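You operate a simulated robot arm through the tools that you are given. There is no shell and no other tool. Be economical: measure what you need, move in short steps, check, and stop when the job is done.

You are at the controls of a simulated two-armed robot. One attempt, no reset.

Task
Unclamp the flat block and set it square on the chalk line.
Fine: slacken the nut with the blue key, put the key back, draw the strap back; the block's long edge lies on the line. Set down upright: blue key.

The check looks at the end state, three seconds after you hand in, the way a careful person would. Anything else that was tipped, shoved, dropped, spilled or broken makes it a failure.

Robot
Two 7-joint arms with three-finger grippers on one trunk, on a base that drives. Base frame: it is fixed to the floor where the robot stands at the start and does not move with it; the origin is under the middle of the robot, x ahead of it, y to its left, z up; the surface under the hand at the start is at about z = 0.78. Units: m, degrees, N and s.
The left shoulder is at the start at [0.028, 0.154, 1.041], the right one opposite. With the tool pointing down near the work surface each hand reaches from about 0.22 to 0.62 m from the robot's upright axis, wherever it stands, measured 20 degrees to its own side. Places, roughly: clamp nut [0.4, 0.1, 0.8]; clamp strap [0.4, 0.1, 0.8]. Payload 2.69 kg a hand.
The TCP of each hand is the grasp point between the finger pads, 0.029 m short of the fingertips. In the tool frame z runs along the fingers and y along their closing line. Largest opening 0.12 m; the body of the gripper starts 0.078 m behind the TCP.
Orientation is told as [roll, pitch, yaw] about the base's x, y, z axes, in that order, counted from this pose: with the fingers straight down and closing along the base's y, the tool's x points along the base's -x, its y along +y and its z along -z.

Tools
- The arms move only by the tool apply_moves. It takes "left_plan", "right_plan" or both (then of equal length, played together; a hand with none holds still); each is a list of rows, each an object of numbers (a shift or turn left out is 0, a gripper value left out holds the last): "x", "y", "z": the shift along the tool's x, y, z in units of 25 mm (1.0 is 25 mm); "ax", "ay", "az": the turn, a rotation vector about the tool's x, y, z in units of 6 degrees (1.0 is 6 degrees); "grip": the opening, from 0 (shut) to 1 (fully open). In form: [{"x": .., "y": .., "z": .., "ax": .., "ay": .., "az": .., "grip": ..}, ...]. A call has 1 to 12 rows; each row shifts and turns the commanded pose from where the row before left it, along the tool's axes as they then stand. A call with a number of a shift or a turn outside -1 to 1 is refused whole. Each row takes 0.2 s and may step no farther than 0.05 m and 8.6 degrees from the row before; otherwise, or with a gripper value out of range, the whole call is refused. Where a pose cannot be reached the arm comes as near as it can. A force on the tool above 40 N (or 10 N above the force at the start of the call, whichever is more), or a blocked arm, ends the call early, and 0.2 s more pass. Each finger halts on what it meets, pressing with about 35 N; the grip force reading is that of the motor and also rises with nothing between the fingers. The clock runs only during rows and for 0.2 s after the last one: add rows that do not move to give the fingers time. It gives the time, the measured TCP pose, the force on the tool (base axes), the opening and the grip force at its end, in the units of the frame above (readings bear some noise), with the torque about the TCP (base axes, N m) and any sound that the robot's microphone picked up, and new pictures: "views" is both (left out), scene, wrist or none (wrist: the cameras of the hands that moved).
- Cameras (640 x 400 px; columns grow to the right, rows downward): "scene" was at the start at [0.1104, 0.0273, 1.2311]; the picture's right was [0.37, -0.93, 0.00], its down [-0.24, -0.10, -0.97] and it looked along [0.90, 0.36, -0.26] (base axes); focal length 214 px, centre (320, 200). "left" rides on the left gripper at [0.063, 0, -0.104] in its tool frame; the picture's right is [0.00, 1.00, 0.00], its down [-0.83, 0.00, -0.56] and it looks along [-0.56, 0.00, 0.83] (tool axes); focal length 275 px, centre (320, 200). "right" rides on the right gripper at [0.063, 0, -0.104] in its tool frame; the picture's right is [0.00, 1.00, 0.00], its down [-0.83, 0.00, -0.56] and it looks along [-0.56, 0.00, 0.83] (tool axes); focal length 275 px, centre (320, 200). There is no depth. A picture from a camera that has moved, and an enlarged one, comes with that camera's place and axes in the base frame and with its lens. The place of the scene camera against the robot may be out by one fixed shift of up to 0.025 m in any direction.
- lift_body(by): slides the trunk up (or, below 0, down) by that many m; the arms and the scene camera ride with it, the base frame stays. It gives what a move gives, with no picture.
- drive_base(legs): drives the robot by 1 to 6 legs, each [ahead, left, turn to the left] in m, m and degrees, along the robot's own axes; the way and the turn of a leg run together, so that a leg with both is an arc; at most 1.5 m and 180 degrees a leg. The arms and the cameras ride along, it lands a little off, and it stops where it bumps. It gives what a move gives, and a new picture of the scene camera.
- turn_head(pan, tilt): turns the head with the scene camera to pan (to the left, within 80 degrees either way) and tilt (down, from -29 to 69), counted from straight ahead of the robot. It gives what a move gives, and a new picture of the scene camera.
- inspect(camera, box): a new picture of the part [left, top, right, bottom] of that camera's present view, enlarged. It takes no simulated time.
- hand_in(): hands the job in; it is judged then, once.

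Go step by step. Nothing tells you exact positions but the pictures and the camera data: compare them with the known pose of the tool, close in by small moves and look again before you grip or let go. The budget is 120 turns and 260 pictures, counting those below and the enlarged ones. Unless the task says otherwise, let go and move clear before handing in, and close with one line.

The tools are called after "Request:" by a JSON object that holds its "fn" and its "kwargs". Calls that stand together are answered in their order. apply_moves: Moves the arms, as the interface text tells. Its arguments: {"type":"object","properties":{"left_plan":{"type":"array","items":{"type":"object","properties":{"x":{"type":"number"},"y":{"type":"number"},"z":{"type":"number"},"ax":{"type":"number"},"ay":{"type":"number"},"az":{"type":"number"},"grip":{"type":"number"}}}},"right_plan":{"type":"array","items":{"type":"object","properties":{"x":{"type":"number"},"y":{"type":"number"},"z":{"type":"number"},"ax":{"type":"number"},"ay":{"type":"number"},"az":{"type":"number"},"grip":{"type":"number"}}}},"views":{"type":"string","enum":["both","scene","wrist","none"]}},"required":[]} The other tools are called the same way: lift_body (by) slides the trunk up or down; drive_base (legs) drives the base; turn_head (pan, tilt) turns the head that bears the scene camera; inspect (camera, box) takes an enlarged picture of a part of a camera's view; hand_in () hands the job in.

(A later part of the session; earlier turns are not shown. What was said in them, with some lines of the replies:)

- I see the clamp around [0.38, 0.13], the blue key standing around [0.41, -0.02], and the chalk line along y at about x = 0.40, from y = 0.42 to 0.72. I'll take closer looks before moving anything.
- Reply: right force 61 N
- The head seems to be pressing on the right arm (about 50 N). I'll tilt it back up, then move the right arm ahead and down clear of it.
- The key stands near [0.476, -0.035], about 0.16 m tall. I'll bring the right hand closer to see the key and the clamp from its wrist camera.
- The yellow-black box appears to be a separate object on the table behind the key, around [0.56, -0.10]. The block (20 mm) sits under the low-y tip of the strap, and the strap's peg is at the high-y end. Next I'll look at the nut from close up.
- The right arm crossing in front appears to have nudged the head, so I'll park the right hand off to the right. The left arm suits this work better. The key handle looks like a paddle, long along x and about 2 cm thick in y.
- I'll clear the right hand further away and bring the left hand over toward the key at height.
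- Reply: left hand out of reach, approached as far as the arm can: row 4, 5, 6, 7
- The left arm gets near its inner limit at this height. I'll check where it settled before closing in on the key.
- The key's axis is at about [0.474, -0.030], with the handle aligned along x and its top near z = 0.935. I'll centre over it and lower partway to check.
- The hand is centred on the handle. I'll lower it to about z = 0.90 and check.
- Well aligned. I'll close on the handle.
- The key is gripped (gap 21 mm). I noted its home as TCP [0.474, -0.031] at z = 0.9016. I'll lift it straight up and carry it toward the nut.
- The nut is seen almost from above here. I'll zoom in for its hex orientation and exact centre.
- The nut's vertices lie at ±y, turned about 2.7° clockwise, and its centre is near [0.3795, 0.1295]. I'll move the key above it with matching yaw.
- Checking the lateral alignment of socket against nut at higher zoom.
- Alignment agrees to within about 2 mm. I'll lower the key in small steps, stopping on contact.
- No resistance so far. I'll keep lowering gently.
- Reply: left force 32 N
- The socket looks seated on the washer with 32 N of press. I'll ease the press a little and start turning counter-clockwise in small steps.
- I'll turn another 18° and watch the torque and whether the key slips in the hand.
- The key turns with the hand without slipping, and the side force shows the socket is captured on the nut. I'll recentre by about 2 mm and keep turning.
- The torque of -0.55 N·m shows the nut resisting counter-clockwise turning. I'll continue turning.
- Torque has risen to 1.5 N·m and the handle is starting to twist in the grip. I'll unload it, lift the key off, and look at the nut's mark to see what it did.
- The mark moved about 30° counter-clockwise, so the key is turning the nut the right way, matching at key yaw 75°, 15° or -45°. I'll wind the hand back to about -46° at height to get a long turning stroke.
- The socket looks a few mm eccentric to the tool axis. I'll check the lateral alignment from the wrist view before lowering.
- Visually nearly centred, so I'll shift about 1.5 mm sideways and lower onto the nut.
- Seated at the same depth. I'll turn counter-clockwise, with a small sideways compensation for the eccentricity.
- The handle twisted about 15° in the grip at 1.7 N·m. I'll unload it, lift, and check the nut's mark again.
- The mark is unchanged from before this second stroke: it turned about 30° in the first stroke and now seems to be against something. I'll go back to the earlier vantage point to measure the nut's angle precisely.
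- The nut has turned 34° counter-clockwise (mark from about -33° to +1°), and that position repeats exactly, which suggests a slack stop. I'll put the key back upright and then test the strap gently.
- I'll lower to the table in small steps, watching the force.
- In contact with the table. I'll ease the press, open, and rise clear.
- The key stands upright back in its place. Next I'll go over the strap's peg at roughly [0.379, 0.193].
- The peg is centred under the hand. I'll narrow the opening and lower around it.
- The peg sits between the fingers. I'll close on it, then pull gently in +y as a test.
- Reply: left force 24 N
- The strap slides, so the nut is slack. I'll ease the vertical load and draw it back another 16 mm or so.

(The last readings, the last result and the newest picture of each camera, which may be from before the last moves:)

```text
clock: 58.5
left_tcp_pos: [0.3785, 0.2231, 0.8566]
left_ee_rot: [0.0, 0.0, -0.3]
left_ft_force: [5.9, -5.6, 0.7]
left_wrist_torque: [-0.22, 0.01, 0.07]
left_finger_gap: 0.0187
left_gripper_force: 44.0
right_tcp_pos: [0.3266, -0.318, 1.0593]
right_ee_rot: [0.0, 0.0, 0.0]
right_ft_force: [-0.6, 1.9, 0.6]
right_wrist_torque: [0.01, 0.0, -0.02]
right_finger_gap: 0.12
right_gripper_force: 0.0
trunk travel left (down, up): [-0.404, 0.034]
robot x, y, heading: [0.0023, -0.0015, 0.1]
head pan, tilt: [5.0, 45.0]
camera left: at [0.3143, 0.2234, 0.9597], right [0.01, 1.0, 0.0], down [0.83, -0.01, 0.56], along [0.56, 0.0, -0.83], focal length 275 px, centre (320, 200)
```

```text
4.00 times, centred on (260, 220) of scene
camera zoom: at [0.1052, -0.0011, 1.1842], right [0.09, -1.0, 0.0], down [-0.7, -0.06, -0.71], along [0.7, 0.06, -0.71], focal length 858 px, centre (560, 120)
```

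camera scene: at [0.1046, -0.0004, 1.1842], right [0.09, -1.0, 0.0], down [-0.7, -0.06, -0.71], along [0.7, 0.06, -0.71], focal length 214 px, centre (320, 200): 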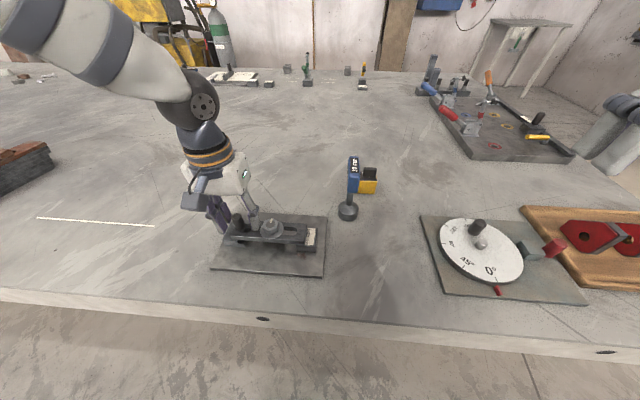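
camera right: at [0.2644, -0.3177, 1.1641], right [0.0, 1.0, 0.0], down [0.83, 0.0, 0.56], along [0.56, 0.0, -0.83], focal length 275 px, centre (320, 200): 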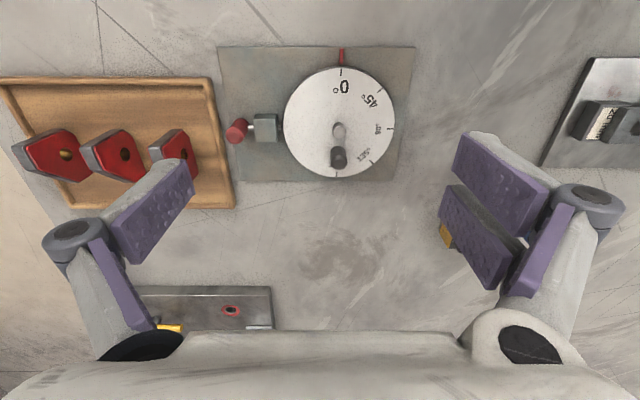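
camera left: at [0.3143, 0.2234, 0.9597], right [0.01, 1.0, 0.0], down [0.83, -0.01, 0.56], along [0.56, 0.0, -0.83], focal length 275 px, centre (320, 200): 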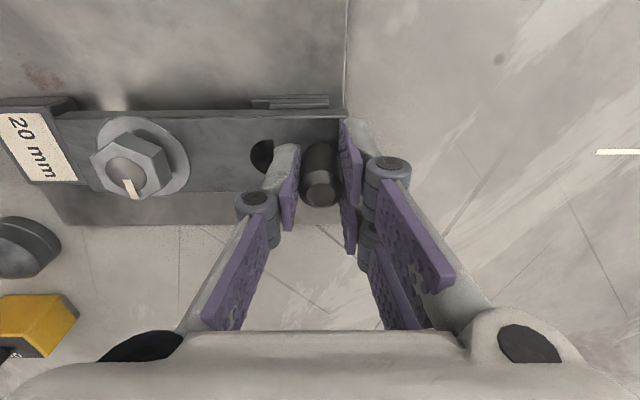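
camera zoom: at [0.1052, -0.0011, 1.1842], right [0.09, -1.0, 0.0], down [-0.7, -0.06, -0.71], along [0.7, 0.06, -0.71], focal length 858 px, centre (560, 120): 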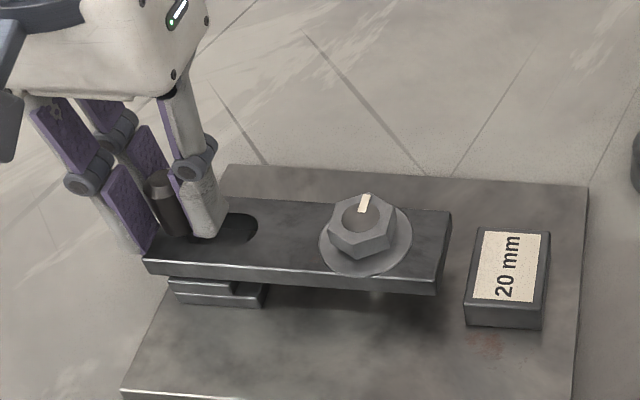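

The block is free. I'll draw the strap back 5 mm more for clearance, then release the peg and rise.

Request:
{"fn": "apply_moves", "kwargs": {"left_plan": [{"y": 0.1}, {"y": 0.1}, {}], "views": "none"}}

Request:
{"fn": "apply_moves", "kwargs": {"left_plan": [{"grip": 0.2}, {"grip": 0.3}, {"grip": 0.4}, {}, {"z": -0.6}, {"z": -0.9}, {"z": -0.9}, {"z": -0.9}, {"z": -0.9}, {}], "views": "both"}}

Request:
{"fn": "inspect", "kwargs": {"camera": "scene", "box": [190, 170, 330, 270]}}

```text
clock: 59.3
left_tcp_pos: [0.3796, 0.2218, 0.8567]
left_ee_rot: [-0.2, -0.1, -0.3]
left_ft_force: [0.1, -39.3, -1.4]
left_wrist_torque: [-1.11, -0.63, 0.09]
left_finger_gap: 0.019
left_gripper_force: 43.9
right_tcp_pos: [0.3264, -0.3202, 1.0572]
right_ee_rot: [0.2, 0.0, 0.0]
right_ft_force: [0.1, 0.5, -0.1]
right_wrist_torque: [-0.02, 0.0, -0.02]
right_finger_gap: 0.1202
right_gripper_force: 0.1
trunk travel left (down, up): [-0.404, 0.034]
robot x, y, heading: [-0.0007, -0.0032, -0.1]
head pan, tilt: [5.0, 45.0]
```

```text
clock: 61.5
left_tcp_pos: [0.3792, 0.2274, 0.9626]
left_ee_rot: [0.0, -0.1, -0.2]
left_ft_force: [-0.4, 0.2, 0.3]
left_wrist_torque: [0.0, 0.0, -0.02]
left_finger_gap: 0.048
left_gripper_force: 0.1
right_tcp_pos: [0.3268, -0.3173, 1.0602]
right_ee_rot: [0.0, 0.1, 0.0]
right_ft_force: [0.9, -0.6, -0.2]
right_wrist_torque: [-0.02, 0.0, 0.02]
right_finger_gap: 0.1202
right_gripper_force: 0.0
trunk travel left (down, up): [-0.404, 0.034]
robot x, y, heading: [-0.0008, -0.0003, -0.2]
head pan, tilt: [5.0, 45.0]
camera scene: at [0.1048, -0.0004, 1.1841], right [0.09, -1.0, 0.0], down [-0.7, -0.06, -0.71], along [0.7, 0.06, -0.71], focal length 214 px, centre (320, 200)
camera left: at [0.3139, 0.2282, 1.0654], right [0.01, 1.0, 0.0], down [0.83, -0.01, 0.56], along [0.56, 0.0, -0.83], focal length 275 px, centre (320, 200)
```

scene: 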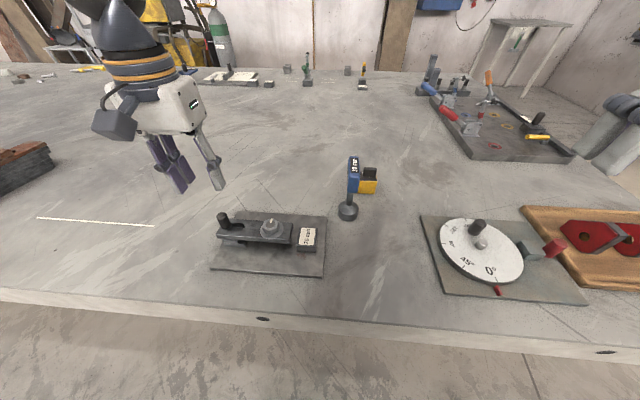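
left: 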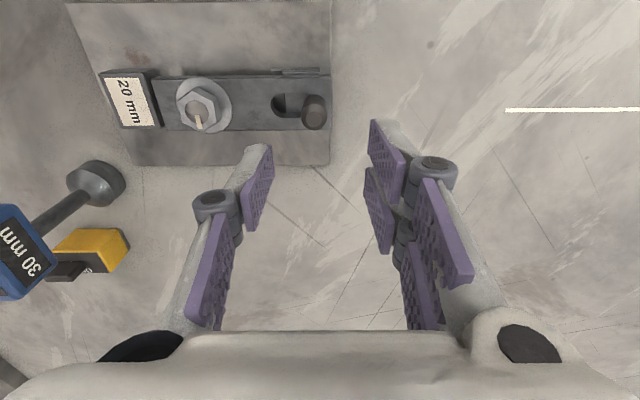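

```text
4.00 times, centred on (260, 220) of scene
camera zoom: at [0.1048, -0.0004, 1.1841], right [0.09, -1.0, 0.0], down [-0.7, -0.06, -0.71], along [0.7, 0.06, -0.71], focal length 858 px, centre (560, 120)
```

zoom: 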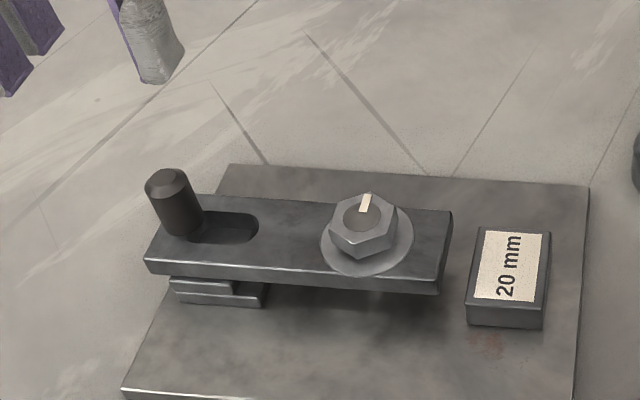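

The strap is at its back stop, and the plate and nut have not moved. I'll move over the block and look at it.

Request:
{"fn": "apply_moves", "kwargs": {"left_plan": [{"y": -0.9, "z": -0.5}, {"y": -1, "z": -0.5}, {"y": -1, "z": -0.5}, {"y": -1}, {"y": -1}, {"y": -1}, {"y": -0.9}, {"grip": 0.7}, {}], "views": "wrist"}}

Request:
{"fn": "inspect", "kwargs": {"camera": "left", "box": [260, 30, 400, 140]}}

```text
clock: 63.5
left_tcp_pos: [0.3764, 0.0583, 0.9976]
left_ee_rot: [0.0, -0.1, -0.2]
left_ft_force: [-0.5, 0.0, 0.1]
left_wrist_torque: [-0.05, -0.02, 0.01]
left_finger_gap: 0.0842
left_gripper_force: 0.0
right_tcp_pos: [0.3273, -0.317, 1.0595]
right_ee_rot: [0.0, 0.0, 0.0]
right_ft_force: [0.0, -0.5, -0.3]
right_wrist_torque: [0.01, 0.0, -0.04]
right_finger_gap: 0.1201
right_gripper_force: 0.1
trunk travel left (down, up): [-0.404, 0.034]
robot x, y, heading: [-0.0011, -0.0032, 0.0]
head pan, tilt: [5.0, 45.0]
camera left: at [0.3131, 0.059, 1.1024], right [0.01, 1.0, 0.0], down [0.83, -0.01, 0.56], along [0.56, 0.0, -0.83], focal length 275 px, centre (320, 200)
```

left: 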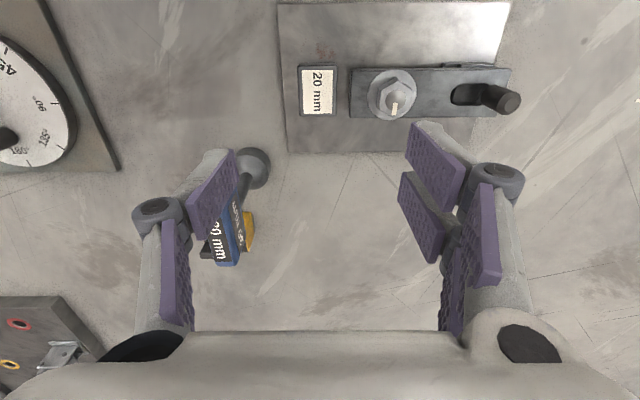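

```text
3.64 times, centred on (330, 85) of left
camera zoom: at [0.3131, 0.059, 1.1024], right [0.01, 1.0, 0.0], down [0.83, -0.01, 0.56], along [0.56, 0.0, -0.83], focal length 1001 px, centre (284, 618)
```

zoom: 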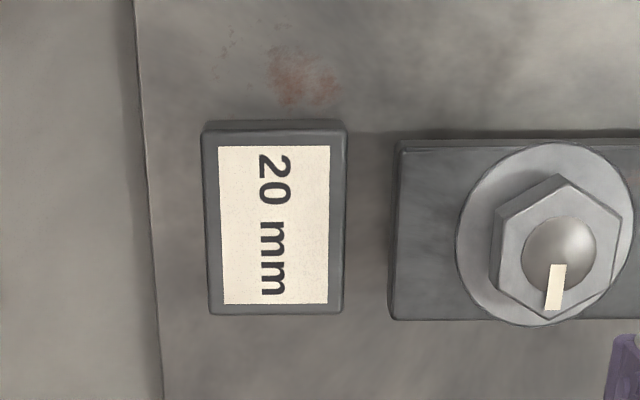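

The block is 50 x 38 mm, centred at about [0.3785, 0.0575], square with the axes and long along x. I'll rotate the hand 90° so it grips the block by its ends.

Request:
{"fn": "apply_moves", "kwargs": {"left_plan": [{"az": -1}, {"az": -1}, {"az": -1}, {"az": -1}, {"az": -1}, {"az": -1}, {"az": -1}, {"az": -1}], "views": "none"}}

Request:
{"fn": "apply_moves", "kwargs": {"left_plan": [{"az": -1}, {"az": -1}, {"az": -1}, {"az": -1}, {"az": -1}, {"az": -1}, {"az": -1}, {}], "views": "both"}}

```text
clock: 65.3
left_tcp_pos: [0.3772, 0.0579, 0.9971]
left_ee_rot: [0.1, 0.0, 47.8]
left_ft_force: [-0.2, 0.4, -0.1]
left_wrist_torque: [0.0, 0.06, -0.01]
left_finger_gap: 0.084
left_gripper_force: 0.1
right_tcp_pos: [0.3277, -0.3178, 1.0597]
right_ee_rot: [-0.1, 0.1, -0.1]
right_ft_force: [0.8, 0.7, -0.6]
right_wrist_torque: [0.05, -0.02, -0.01]
right_finger_gap: 0.12
right_gripper_force: 0.1
trunk travel left (down, up): [-0.404, 0.034]
robot x, y, heading: [0.0009, -0.0033, 0.0]
head pan, tilt: [5.0, 45.0]
```

```text
clock: 67.1
left_tcp_pos: [0.3765, 0.0577, 0.9968]
left_ee_rot: [0.1, 0.0, 89.9]
left_ft_force: [-0.2, 0.1, 0.8]
left_wrist_torque: [0.0, 0.03, 0.01]
left_finger_gap: 0.084
left_gripper_force: 0.0
right_tcp_pos: [0.3268, -0.3173, 1.0598]
right_ee_rot: [0.0, 0.1, 0.0]
right_ft_force: [0.0, 0.4, -0.1]
right_wrist_torque: [0.0, 0.0, -0.02]
right_finger_gap: 0.1198
right_gripper_force: 0.2
trunk travel left (down, up): [-0.404, 0.034]
robot x, y, heading: [0.0007, -0.0039, 0.0]
head pan, tilt: [5.0, 45.0]
camera scene: at [0.1047, -0.0004, 1.1841], right [0.09, -1.0, 0.0], down [-0.7, -0.06, -0.71], along [0.7, 0.06, -0.71], focal length 214 px, centre (320, 200)
camera left: at [0.3755, -0.0045, 1.1011], right [-1.0, 0.01, 0.0], down [0.01, 0.83, 0.56], along [0.0, 0.56, -0.83], focal length 275 px, centre (320, 200)
```

scene: 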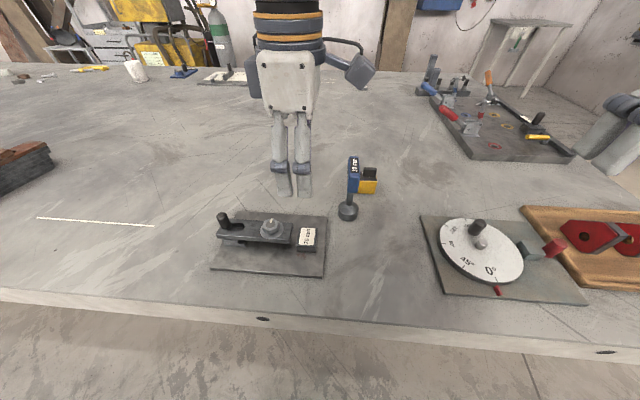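
left: 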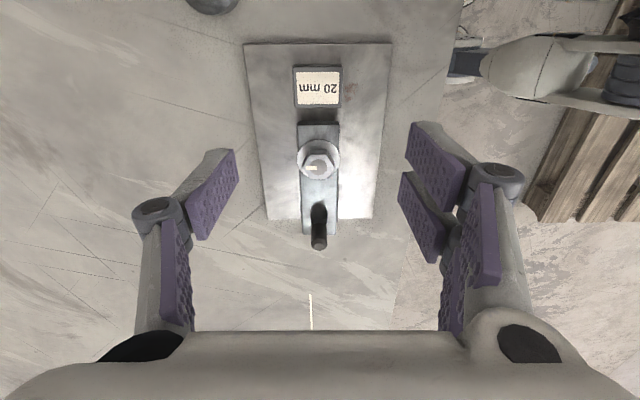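

Centred on the block. I'll lower in two stages.

Request:
{"fn": "apply_moves", "kwargs": {"left_plan": [{"y": -0.08, "z": 0.9}, {"z": 0.9}, {"z": 0.9}, {"z": 0.9}, {"z": 0.9}, {"z": 0.9}, {"z": 0.6}, {}], "views": "both"}}

Request:
{"fn": "inspect", "kwargs": {"camera": "scene", "box": [240, 150, 380, 270]}}

```text
clock: 68.9
left_tcp_pos: [0.3792, 0.0581, 0.8487]
left_ee_rot: [0.0, 0.1, 89.9]
left_ft_force: [-0.3, 0.0, -0.4]
left_wrist_torque: [-0.01, 0.02, -0.02]
left_finger_gap: 0.0838
left_gripper_force: 0.1
right_tcp_pos: [0.3268, -0.3175, 1.0588]
right_ee_rot: [0.0, 0.0, -0.1]
right_ft_force: [-0.3, 0.2, -0.3]
right_wrist_torque: [0.0, -0.01, -0.06]
right_finger_gap: 0.1199
right_gripper_force: 0.0
trunk travel left (down, up): [-0.404, 0.034]
robot x, y, heading: [0.0015, 0.0033, -0.1]
head pan, tilt: [5.0, 45.0]
camera scene: at [0.1042, -0.0038, 1.1832], right [0.04, -1.0, 0.0], down [-0.72, -0.03, -0.7], along [0.7, 0.03, -0.72], focal length 214 px, centre (320, 200)
camera left: at [0.3768, -0.0037, 0.9526], right [-1.0, 0.01, 0.0], down [0.01, 0.83, 0.56], along [0.0, 0.56, -0.83], focal length 275 px, centre (320, 200)
```

scene: 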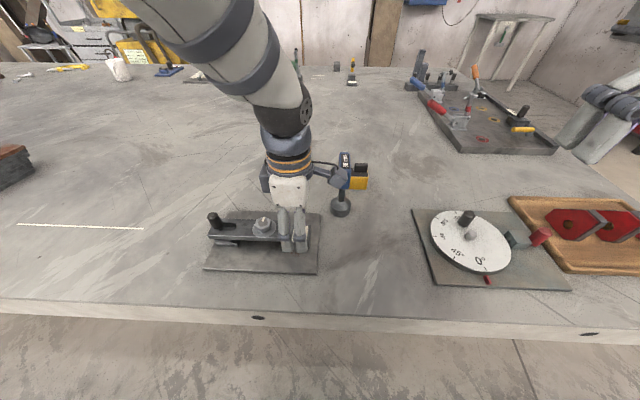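
left: 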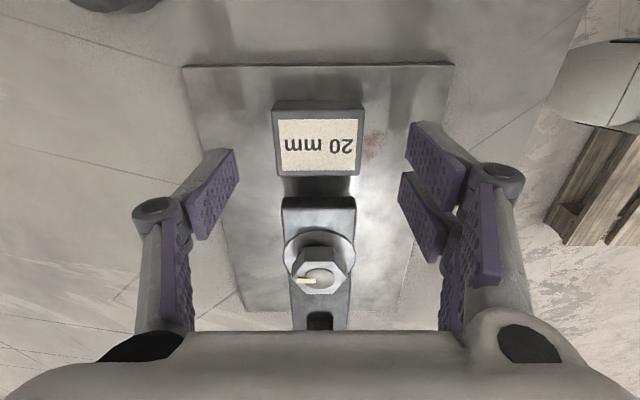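

```text
3.33 times, centred on (310, 210) of scene
camera zoom: at [0.1042, -0.0038, 1.1832], right [0.04, -1.0, 0.0], down [-0.72, -0.03, -0.7], along [0.7, 0.03, -0.72], focal length 715 px, centre (353, 167)
```

zoom: 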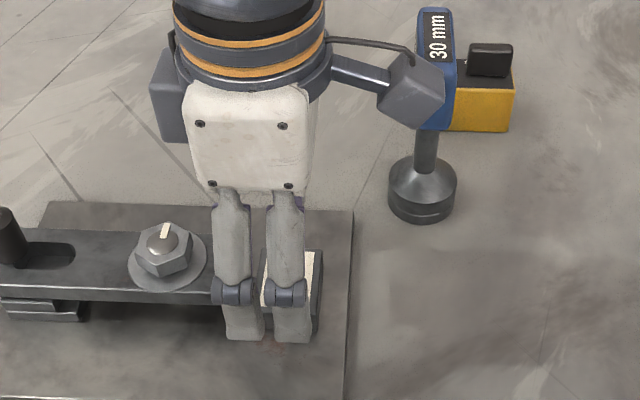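

The block is between the fingers. I'll shift 2.5 mm in -y, lower to tips just above the plate, and close.

Request:
{"fn": "apply_moves", "kwargs": {"left_plan": [{"x": 0.1, "z": 0.5}, {"z": 0.5}, {}, {"grip": 0.5}, {"grip": 0.3}, {"grip": 0}, {}, {}], "views": "both"}}

```text
clock: 70.7
left_tcp_pos: [0.3799, 0.0552, 0.8248]
left_ee_rot: [0.0, 0.1, 90.0]
left_ft_force: [0.6, -0.1, 1.7]
left_wrist_torque: [-0.13, 0.04, -0.01]
left_finger_gap: 0.0496
left_gripper_force: 35.0
right_tcp_pos: [0.3265, -0.3168, 1.0592]
right_ee_rot: [0.0, 0.0, -0.1]
right_ft_force: [-0.3, -0.3, -0.1]
right_wrist_torque: [0.0, 0.02, 0.0]
right_finger_gap: 0.12
right_gripper_force: 0.0
trunk travel left (down, up): [-0.404, 0.034]
robot x, y, heading: [0.001, 0.0022, 0.3]
head pan, tilt: [5.0, 45.0]
camera scene: at [0.1023, -0.0119, 1.1801], right [-0.05, -1.0, 0.0], down [-0.74, 0.04, -0.67], along [0.67, -0.04, -0.74], focal length 214 px, centre (320, 200)
camera left: at [0.3782, -0.0071, 0.9275], right [-1.0, 0.01, 0.0], down [0.01, 0.83, 0.56], along [0.01, 0.56, -0.83], focal length 275 px, centre (320, 200)
```

scene: 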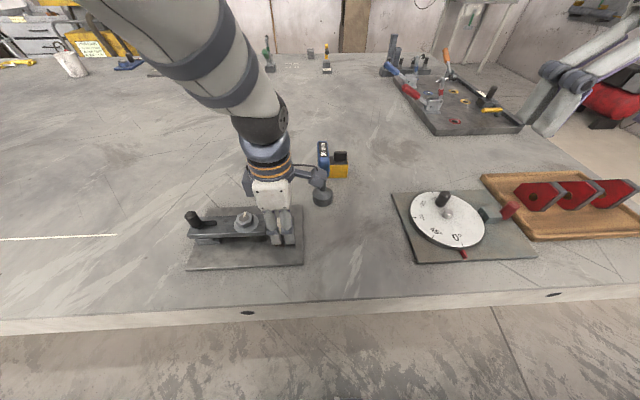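
left: 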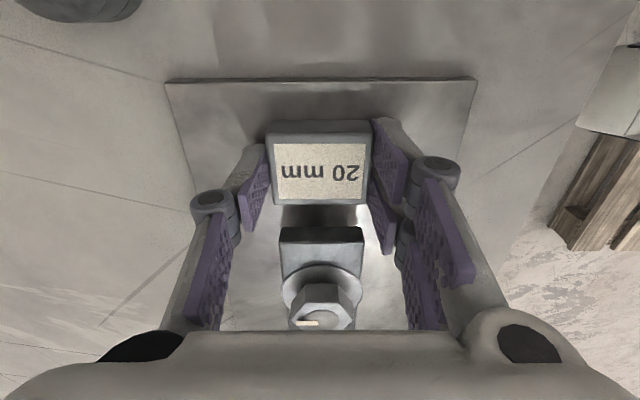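

The block is gripped at 49.6 mm. I'll lift straight up and check.

Request:
{"fn": "apply_moves", "kwargs": {"left_plan": [{"z": -0.4}, {"z": -0.7}, {"z": -0.9}, {"z": -0.9}, {"z": -0.9}, {"z": -0.9}, {"z": -0.9}, {"z": -0.9}, {}], "views": "both"}}

```text
clock: 72.7
left_tcp_pos: [0.3781, 0.054, 0.9863]
left_ee_rot: [-0.1, -0.1, 89.8]
left_ft_force: [-0.3, 0.3, -3.4]
left_wrist_torque: [0.04, -0.02, 0.02]
left_finger_gap: 0.0497
left_gripper_force: 35.1
right_tcp_pos: [0.3273, -0.3185, 1.0601]
right_ee_rot: [0.0, 0.0, 0.0]
right_ft_force: [-0.3, -0.1, 0.1]
right_wrist_torque: [-0.02, -0.02, 0.05]
right_finger_gap: 0.12
right_gripper_force: 0.0
trunk travel left (down, up): [-0.404, 0.034]
robot x, y, heading: [0.0021, -0.0001, 0.1]
head pan, tilt: [5.0, 45.0]
camera scene: at [0.1049, -0.0005, 1.1841], right [0.09, -1.0, 0.0], down [-0.7, -0.06, -0.71], along [0.7, 0.06, -0.71], focal length 214 px, centre (320, 200)
camera left: at [0.3765, -0.0081, 1.0906], right [-1.0, 0.01, 0.0], down [0.01, 0.83, 0.56], along [0.0, 0.56, -0.83], focal length 275 px, centre (320, 200)
```

scene: 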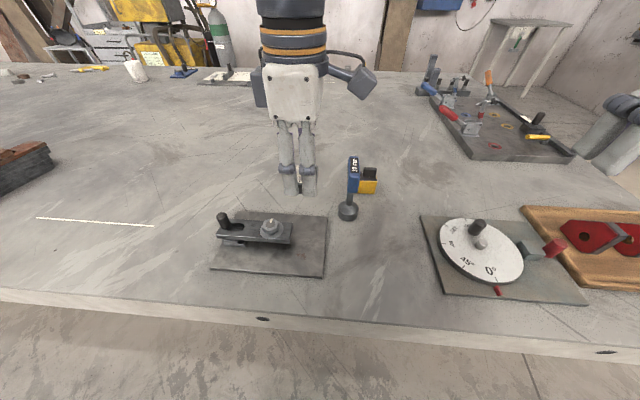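
left: 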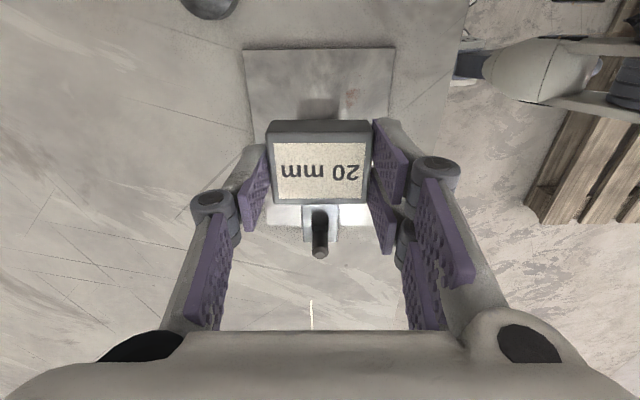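

The block is lifted cleanly. I'll rotate the hand back to yaw 0 and carry the block over to the chalk line.

Request:
{"fn": "apply_moves", "kwargs": {"left_plan": [{"az": 1, "x": -0.5}, {"az": 1, "x": -0.5}, {"az": 1, "x": -0.4}, {"az": 1}, {"az": 1}, {"az": 1}, {"az": 1}, {"az": 1}, {"az": 1}, {"az": 1}, {"az": 1}, {"az": 1}], "views": "none"}}

Request:
{"fn": "apply_moves", "kwargs": {"left_plan": [{"az": 1}, {"az": 1}, {"az": 1, "y": 0.5}, {"y": 1}, {"y": 1}, {"y": 1}, {"y": 1}, {"y": 1}, {"y": 1}, {"y": 1}, {"y": 1}, {"y": 1}], "views": "none"}}

Request:
{"fn": "apply_moves", "kwargs": {"left_plan": [{"y": 1}, {"y": 1}, {"y": 1}, {"y": 1}, {"y": 0.8}, {}], "views": "both"}}

```text
clock: 75.3
left_tcp_pos: [0.3836, 0.0915, 0.9874]
left_ee_rot: [0.0, 0.0, 17.6]
left_ft_force: [0.5, 0.0, -2.9]
left_wrist_torque: [-0.02, 0.02, 0.0]
left_finger_gap: 0.0497
left_gripper_force: 35.5
right_tcp_pos: [0.327, -0.3172, 1.0576]
right_ee_rot: [0.0, 0.0, 0.1]
right_ft_force: [-0.5, -1.0, -0.6]
right_wrist_torque: [-0.02, -0.01, -0.01]
right_finger_gap: 0.12
right_gripper_force: 0.0
trunk travel left (down, up): [-0.404, 0.034]
robot x, y, heading: [-0.0032, -0.001, -0.2]
head pan, tilt: [5.0, 45.0]
```

```text
clock: 77.9
left_tcp_pos: [0.3799, 0.3272, 0.9869]
left_ee_rot: [-0.1, 0.0, -0.2]
left_ft_force: [-0.4, 0.2, -2.2]
left_wrist_torque: [0.0, -0.01, 0.0]
left_finger_gap: 0.0496
left_gripper_force: 34.9
right_tcp_pos: [0.327, -0.3176, 1.0591]
right_ee_rot: [0.0, 0.1, -0.1]
right_ft_force: [0.2, 0.0, 0.1]
right_wrist_torque: [-0.03, 0.06, 0.02]
right_finger_gap: 0.12
right_gripper_force: 0.1
trunk travel left (down, up): [-0.404, 0.034]
robot x, y, heading: [0.0017, -0.0021, -0.0]
head pan, tilt: [5.0, 45.0]
```

```text
clock: 79.3
left_tcp_pos: [0.3818, 0.4494, 0.9874]
left_ee_rot: [0.1, 0.0, -0.3]
left_ft_force: [0.0, -0.1, -2.8]
left_wrist_torque: [0.02, 0.0, 0.02]
left_finger_gap: 0.0496
left_gripper_force: 34.4
right_tcp_pos: [0.3276, -0.3177, 1.0582]
right_ee_rot: [0.0, 0.1, 0.0]
right_ft_force: [0.4, 0.8, 1.0]
right_wrist_torque: [0.01, 0.02, 0.02]
right_finger_gap: 0.1198
right_gripper_force: 0.2
trunk travel left (down, up): [-0.404, 0.034]
robot x, y, heading: [-0.0011, -0.0012, 0.1]
head pan, tilt: [5.0, 45.0]
camera scene: at [0.1048, -0.0004, 1.1841], right [0.09, -1.0, 0.0], down [-0.7, -0.06, -0.71], along [0.7, 0.06, -0.71], focal length 214 px, centre (320, 200)
camera left: at [0.3185, 0.4494, 1.0916], right [0.01, 1.0, 0.0], down [0.83, -0.01, 0.56], along [0.56, 0.0, -0.83], focal length 275 px, centre (320, 200)
```

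scene: 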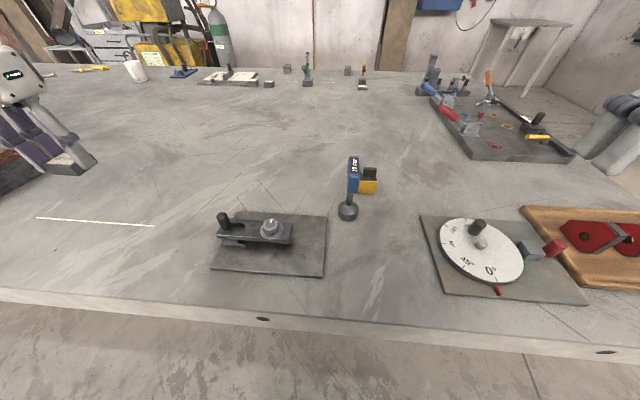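
left: 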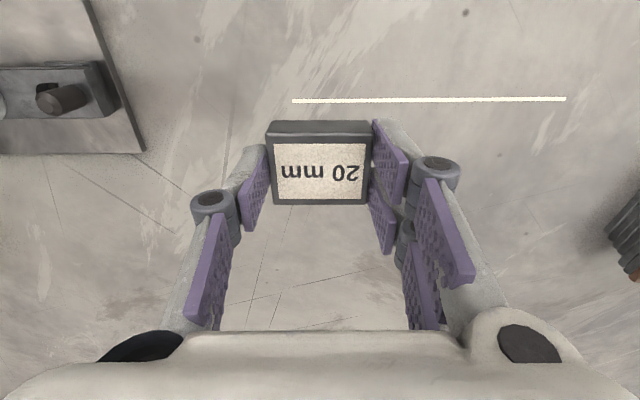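

The line runs along y at x = 0.397, from y = 0.42 to 0.72. I'll place the block with its near long edge on the line around y = 0.54, which the camera can see, so first I'll move above that and partway down.

Request:
{"fn": "apply_moves", "kwargs": {"left_plan": [{"y": 0.9, "x": -0.31}, {"y": 0.9, "x": -0.31}, {"y": 0.9, "x": -0.31}, {"y": 0.92, "x": -0.31}, {"z": 0.9}, {"z": 0.9}, {"z": 0.9}, {"z": 0.9}, {"z": 0.9}, {}], "views": "wrist"}}

Request:
{"fn": "inspect", "kwargs": {"camera": "left", "box": [220, 60, 420, 220]}}

```text
clock: 81.5
left_tcp_pos: [0.4149, 0.5379, 0.874]
left_ee_rot: [0.0, 0.1, -0.2]
left_ft_force: [1.0, -0.6, -3.3]
left_wrist_torque: [-0.03, 0.02, -0.03]
left_finger_gap: 0.0496
left_gripper_force: 34.9
right_tcp_pos: [0.3281, -0.3156, 1.0594]
right_ee_rot: [0.0, -0.1, 0.0]
right_ft_force: [-0.1, 0.1, 0.3]
right_wrist_torque: [0.02, 0.0, 0.02]
right_finger_gap: 0.1198
right_gripper_force: 0.0
trunk travel left (down, up): [-0.404, 0.034]
robot x, y, heading: [0.0015, 0.0007, -0.3]
head pan, tilt: [5.0, 45.0]
camera left: at [0.3501, 0.5399, 0.9771], right [0.01, 1.0, 0.0], down [0.83, -0.01, 0.56], along [0.56, 0.0, -0.83], focal length 275 px, centre (320, 200)
```

left: 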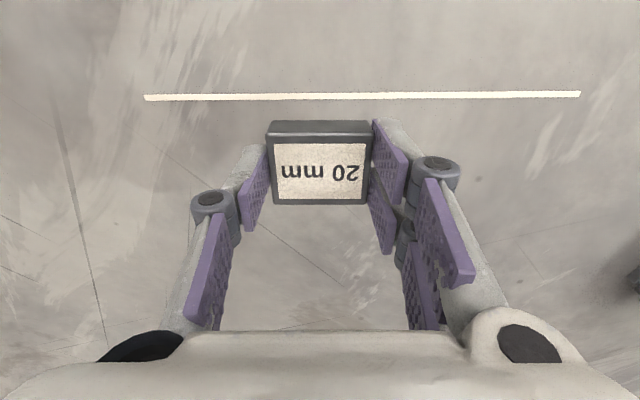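

```text
2.50 times, centred on (320, 140) of left
camera zoom: at [0.3501, 0.5399, 0.9771], right [0.01, 1.0, 0.0], down [0.83, -0.01, 0.56], along [0.56, 0.0, -0.83], focal length 688 px, centre (320, 350)
```

zoom: 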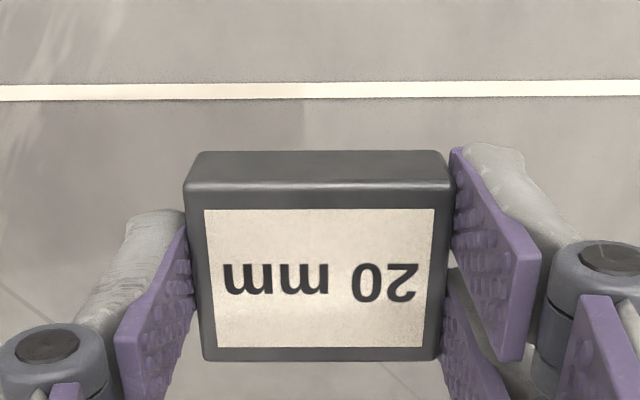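

The block is parallel to the line within about 0.2°, and its near edge should come down about 1 mm short. I'll lower to just above the table and compare again.

Request:
{"fn": "apply_moves", "kwargs": {"left_plan": [{"z": 0.7, "x": -0.05}, {"z": 0.7}, {"z": 0.5}, {}], "views": "none"}}

Request:
{"fn": "inspect", "kwargs": {"camera": "left", "box": [240, 80, 400, 200]}}

```text
clock: 82.5
left_tcp_pos: [0.4158, 0.5387, 0.825]
left_ee_rot: [0.1, 0.0, -0.1]
left_ft_force: [0.5, -0.2, -3.7]
left_wrist_torque: [-0.01, 0.0, 0.02]
left_finger_gap: 0.0495
left_gripper_force: 35.2
right_tcp_pos: [0.3274, -0.3157, 1.0591]
right_ee_rot: [0.1, 0.0, 0.0]
right_ft_force: [0.4, 0.8, -0.6]
right_wrist_torque: [-0.02, 0.05, 0.02]
right_finger_gap: 0.12
right_gripper_force: 0.0
trunk travel left (down, up): [-0.404, 0.034]
robot x, y, heading: [0.0004, 0.0005, 0.1]
head pan, tilt: [5.0, 45.0]
```

```text
3.33 times, centred on (320, 140) of left
camera zoom: at [0.3512, 0.5389, 0.9294], right [0.01, 1.0, 0.0], down [0.83, -0.01, 0.56], along [0.56, 0.0, -0.83], focal length 918 px, centre (320, 400)
```

zoom: 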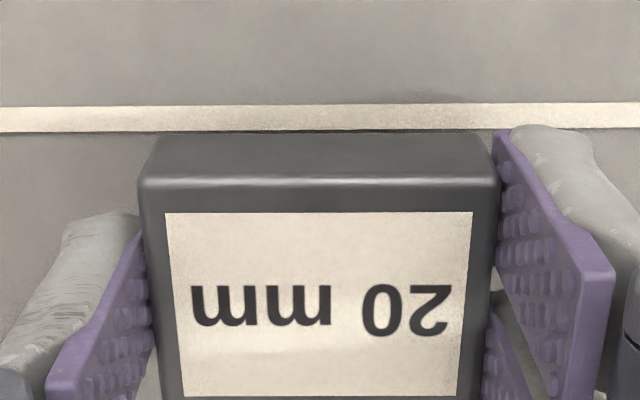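

The projection now agrees within a millimetre. I'll lower gently to contact.

Request:
{"fn": "apply_moves", "kwargs": {"left_plan": [{"z": 0.12}, {"z": 0.08}, {"z": 0.06}, {}], "views": "none"}}

Request:
{"fn": "inspect", "kwargs": {"camera": "left", "box": [240, 80, 400, 200]}}

```text
clock: 83.5
left_tcp_pos: [0.4153, 0.5377, 0.8205]
left_ee_rot: [0.1, 0.0, -0.2]
left_ft_force: [0.8, 0.6, -2.3]
left_wrist_torque: [0.0, -0.03, 0.04]
left_finger_gap: 0.0498
left_gripper_force: 34.6
right_tcp_pos: [0.3264, -0.3166, 1.058]
right_ee_rot: [-0.1, 0.0, 0.1]
right_ft_force: [-0.4, 0.1, -0.4]
right_wrist_torque: [0.01, 0.02, 0.01]
right_finger_gap: 0.12
right_gripper_force: 0.1
trunk travel left (down, up): [-0.404, 0.034]
robot x, y, heading: [0.0008, -0.001, -0.1]
head pan, tilt: [5.0, 45.0]
```

```text
3.33 times, centred on (320, 140) of left
camera zoom: at [0.3514, 0.5393, 0.9234], right [0.01, 1.0, 0.0], down [0.83, -0.01, 0.56], along [0.56, 0.0, -0.83], focal length 918 px, centre (320, 400)
```

zoom: 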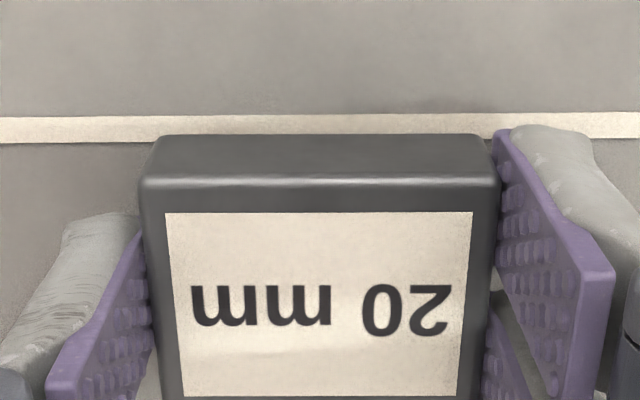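

Request:
{"fn": "apply_moves", "kwargs": {"left_plan": [{"z": 0.06}, {"z": 0.06}, {}], "views": "none"}}

Request:
{"fn": "inspect", "kwargs": {"camera": "left", "box": [240, 80, 400, 200]}}

```text
clock: 84.3
left_tcp_pos: [0.4161, 0.5396, 0.8169]
left_ee_rot: [0.0, 0.0, -0.2]
left_ft_force: [0.9, -0.1, -3.0]
left_wrist_torque: [0.0, -0.05, 0.0]
left_finger_gap: 0.0496
left_gripper_force: 35.0
right_tcp_pos: [0.3276, -0.3174, 1.0594]
right_ee_rot: [0.0, 0.0, 0.0]
right_ft_force: [-0.5, 0.0, 0.0]
right_wrist_torque: [-0.02, -0.03, 0.0]
right_finger_gap: 0.1199
right_gripper_force: 0.1
trunk travel left (down, up): [-0.404, 0.034]
robot x, y, heading: [-0.0012, 0.0027, 0.3]
head pan, tilt: [5.0, 45.0]
```

```text
3.33 times, centred on (320, 140) of left
camera zoom: at [0.3513, 0.5392, 0.9202], right [0.01, 1.0, 0.0], down [0.83, -0.01, 0.56], along [0.56, 0.0, -0.83], focal length 918 px, centre (320, 400)
```

zoom: 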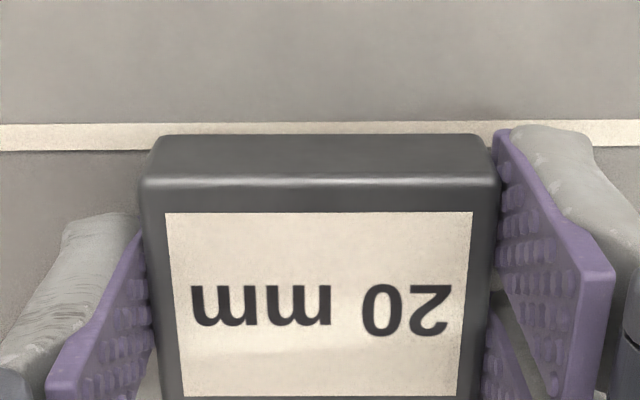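

Request:
{"fn": "apply_moves", "kwargs": {"left_plan": [{"z": 0.05}, {"z": 0.05}, {}], "views": "none"}}

Request:
{"fn": "inspect", "kwargs": {"camera": "left", "box": [240, 80, 400, 200]}}

```text
clock: 85.1
left_tcp_pos: [0.4158, 0.5387, 0.8149]
left_ee_rot: [0.2, -0.2, -0.1]
left_ft_force: [-0.7, -0.2, 2.3]
left_wrist_torque: [-0.11, 0.14, -0.01]
left_finger_gap: 0.0497
left_gripper_force: 35.0
right_tcp_pos: [0.3264, -0.3171, 1.0588]
right_ee_rot: [0.0, 0.1, 0.1]
right_ft_force: [0.3, -1.0, 0.2]
right_wrist_torque: [0.01, 0.01, 0.02]
right_finger_gap: 0.1197
right_gripper_force: 0.0
trunk travel left (down, up): [-0.404, 0.034]
robot x, y, heading: [-0.001, -0.0021, 0.0]
head pan, tilt: [5.0, 45.0]
```

```text
3.33 times, centred on (320, 140) of left
camera zoom: at [0.3514, 0.5394, 0.9176], right [0.01, 1.0, 0.0], down [0.83, -0.01, 0.56], along [0.56, 0.0, -0.83], focal length 918 px, centre (320, 400)
```

zoom: 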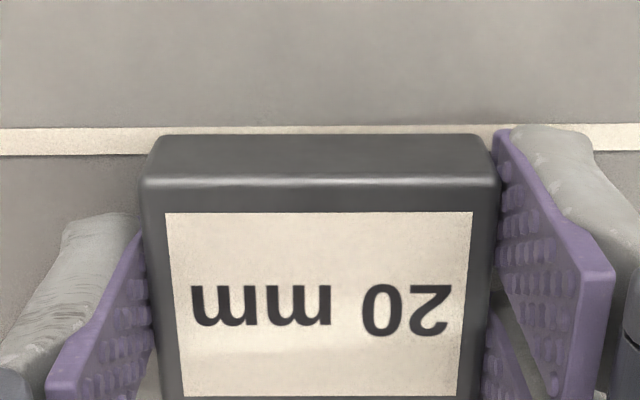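

In contact, with the edge about 0.8 mm on the near side of the line's centre. I'll lift a hair, shift, set down and release.

Request:
{"fn": "apply_moves", "kwargs": {"left_plan": [{"z": -0.08}, {"x": -0.033}, {"z": 0.05}, {"z": 0.03}, {}], "views": "none"}}

Request:
{"fn": "inspect", "kwargs": {"camera": "left", "box": [240, 80, 400, 200]}}

```text
clock: 86.3
left_tcp_pos: [0.416, 0.5404, 0.8149]
left_ee_rot: [0.0, 0.1, -0.2]
left_ft_force: [0.4, 0.1, -2.8]
left_wrist_torque: [-0.01, 0.0, 0.02]
left_finger_gap: 0.0496
left_gripper_force: 34.8
right_tcp_pos: [0.3267, -0.316, 1.0593]
right_ee_rot: [0.0, 0.1, 0.0]
right_ft_force: [0.2, 0.2, -0.5]
right_wrist_torque: [-0.01, -0.02, 0.01]
right_finger_gap: 0.1201
right_gripper_force: 0.1
trunk travel left (down, up): [-0.404, 0.034]
robot x, y, heading: [0.0007, 0.0003, 0.2]
head pan, tilt: [5.0, 45.0]
```

```text
3.33 times, centred on (320, 140) of left
camera zoom: at [0.3521, 0.5399, 0.9176], right [0.01, 1.0, 0.0], down [0.83, -0.01, 0.56], along [0.56, 0.0, -0.83], focal length 918 px, centre (320, 400)
```

zoom: 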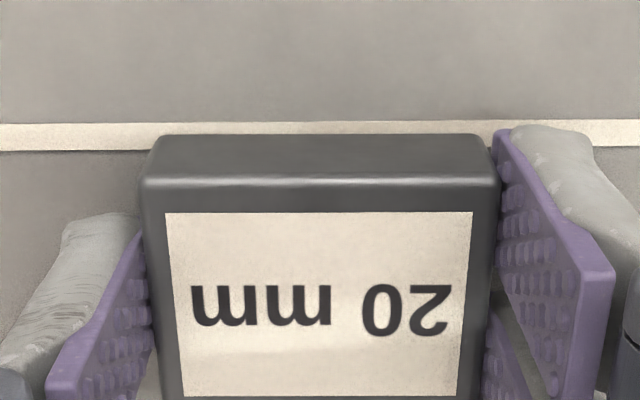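

Edge and line centre now coincide. I'll make final contact and release slowly.

Request:
{"fn": "apply_moves", "kwargs": {"left_plan": [{"z": 0.04}, {}, {"grip": 0.44}, {"grip": 0.5}, {"grip": 0.6}, {}], "views": "none"}}

Request:
{"fn": "inspect", "kwargs": {"camera": "left", "box": [220, 70, 420, 220]}}

```text
clock: 87.7
left_tcp_pos: [0.4164, 0.5382, 0.814]
left_ee_rot: [0.0, 0.0, -0.2]
left_ft_force: [-0.3, -0.6, -0.2]
left_wrist_torque: [0.02, 0.04, 0.0]
left_finger_gap: 0.072
left_gripper_force: 0.1
right_tcp_pos: [0.3272, -0.3169, 1.0592]
right_ee_rot: [0.0, 0.0, 0.0]
right_ft_force: [-0.1, 0.5, -0.6]
right_wrist_torque: [0.0, -0.01, -0.01]
right_finger_gap: 0.1201
right_gripper_force: 0.0
trunk travel left (down, up): [-0.404, 0.034]
robot x, y, heading: [-0.0001, 0.0006, 0.1]
head pan, tilt: [5.0, 45.0]
```

```text
2.67 times, centred on (320, 145) of left
camera zoom: at [0.3517, 0.5395, 0.9168], right [0.01, 1.0, 0.0], down [0.83, -0.01, 0.56], along [0.56, 0.0, -0.83], focal length 734 px, centre (320, 347)
```

zoom: 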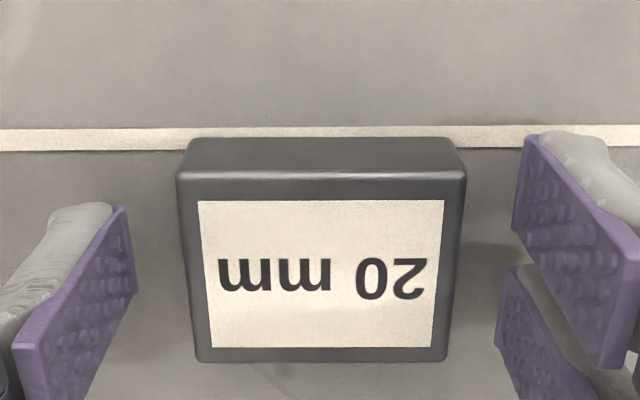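

The block is released and sits square, with its near long edge on the line. I'll rise clear and do a final check of the whole scene.

Request:
{"fn": "apply_moves", "kwargs": {"left_plan": [{"z": -0.5}, {"z": -0.9}, {"z": -0.9}, {"z": -0.9}, {"z": -0.9}, {"z": -0.9}, {"z": -0.9}, {}], "views": "both"}}

Request:
{"fn": "inspect", "kwargs": {"camera": "left", "box": [240, 40, 420, 160]}}

Request:
{"fn": "inspect", "kwargs": {"camera": "scene", "box": [190, 140, 400, 280]}}

```text
clock: 89.5
left_tcp_pos: [0.4149, 0.5384, 0.9612]
left_ee_rot: [0.0, 0.0, -0.2]
left_ft_force: [0.4, -0.6, 0.3]
left_wrist_torque: [-0.01, 0.02, 0.04]
left_finger_gap: 0.0721
left_gripper_force: 0.0
right_tcp_pos: [0.3273, -0.3172, 1.059]
right_ee_rot: [0.0, 0.0, 0.0]
right_ft_force: [-0.4, 0.0, -0.9]
right_wrist_torque: [0.03, 0.01, 0.0]
right_finger_gap: 0.1199
right_gripper_force: 0.1
trunk travel left (down, up): [-0.404, 0.034]
robot x, y, heading: [0.0037, 0.0003, -0.2]
head pan, tilt: [5.0, 45.0]
camera scene: at [0.1048, -0.0003, 1.1841], right [0.09, -1.0, 0.0], down [-0.7, -0.06, -0.71], along [0.7, 0.06, -0.71], focal length 214 px, centre (320, 200)
camera left: at [0.3511, 0.5385, 1.065], right [0.01, 1.0, 0.0], down [0.83, -0.01, 0.56], along [0.56, 0.0, -0.83], focal length 275 px, centre (320, 200)
```

scene: 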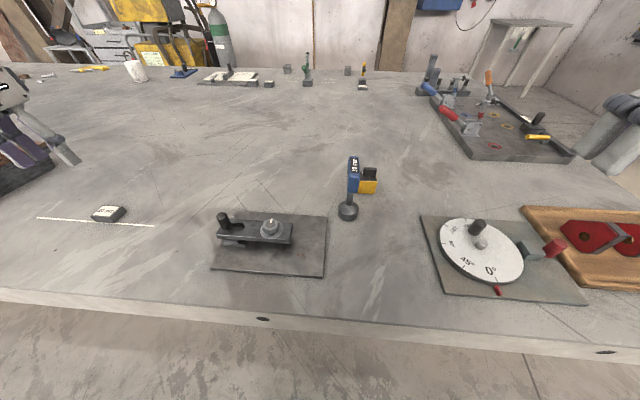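
left: 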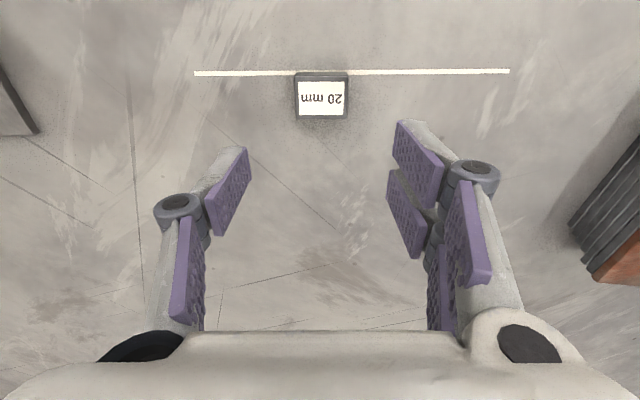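

```text
3.33 times, centred on (330, 100) of left
camera zoom: at [0.3511, 0.5385, 1.065], right [0.01, 1.0, 0.0], down [0.83, -0.01, 0.56], along [0.56, 0.0, -0.83], focal length 918 px, centre (287, 533)
```

zoom: 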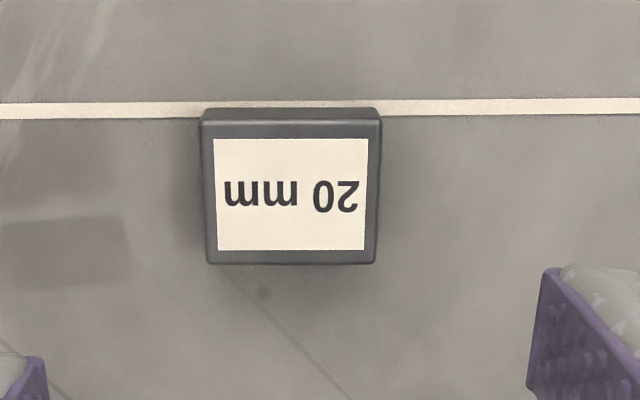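

```text
2.86 times, centred on (295, 210) of scene
camera zoom: at [0.1048, -0.0003, 1.1841], right [0.09, -1.0, 0.0], down [-0.7, -0.06, -0.71], along [0.7, 0.06, -0.71], focal length 613 px, centre (391, 171)
```

zoom: 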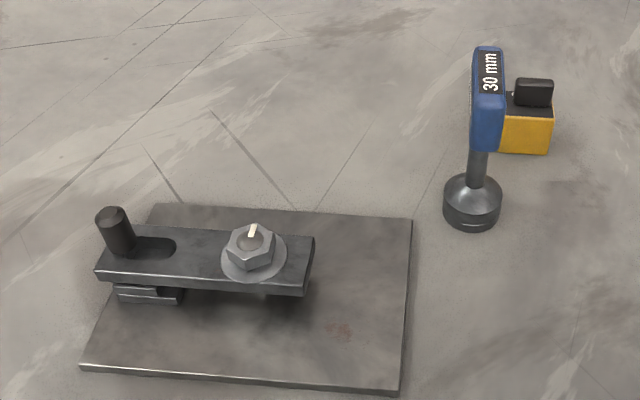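

Everything checks out: the block's near long edge is on the line, the key stands upright in its place, the strap is drawn back, the nut is slack, and nothing else has moved. I'm handing in.

Request:
{"fn": "hand_in", "kwargs": {}}

```text
The job is handed in.
```

The block is unclamped and set with its near long edge on the chalk line, the blue key is back upright, and the strap is drawn back to its stop.
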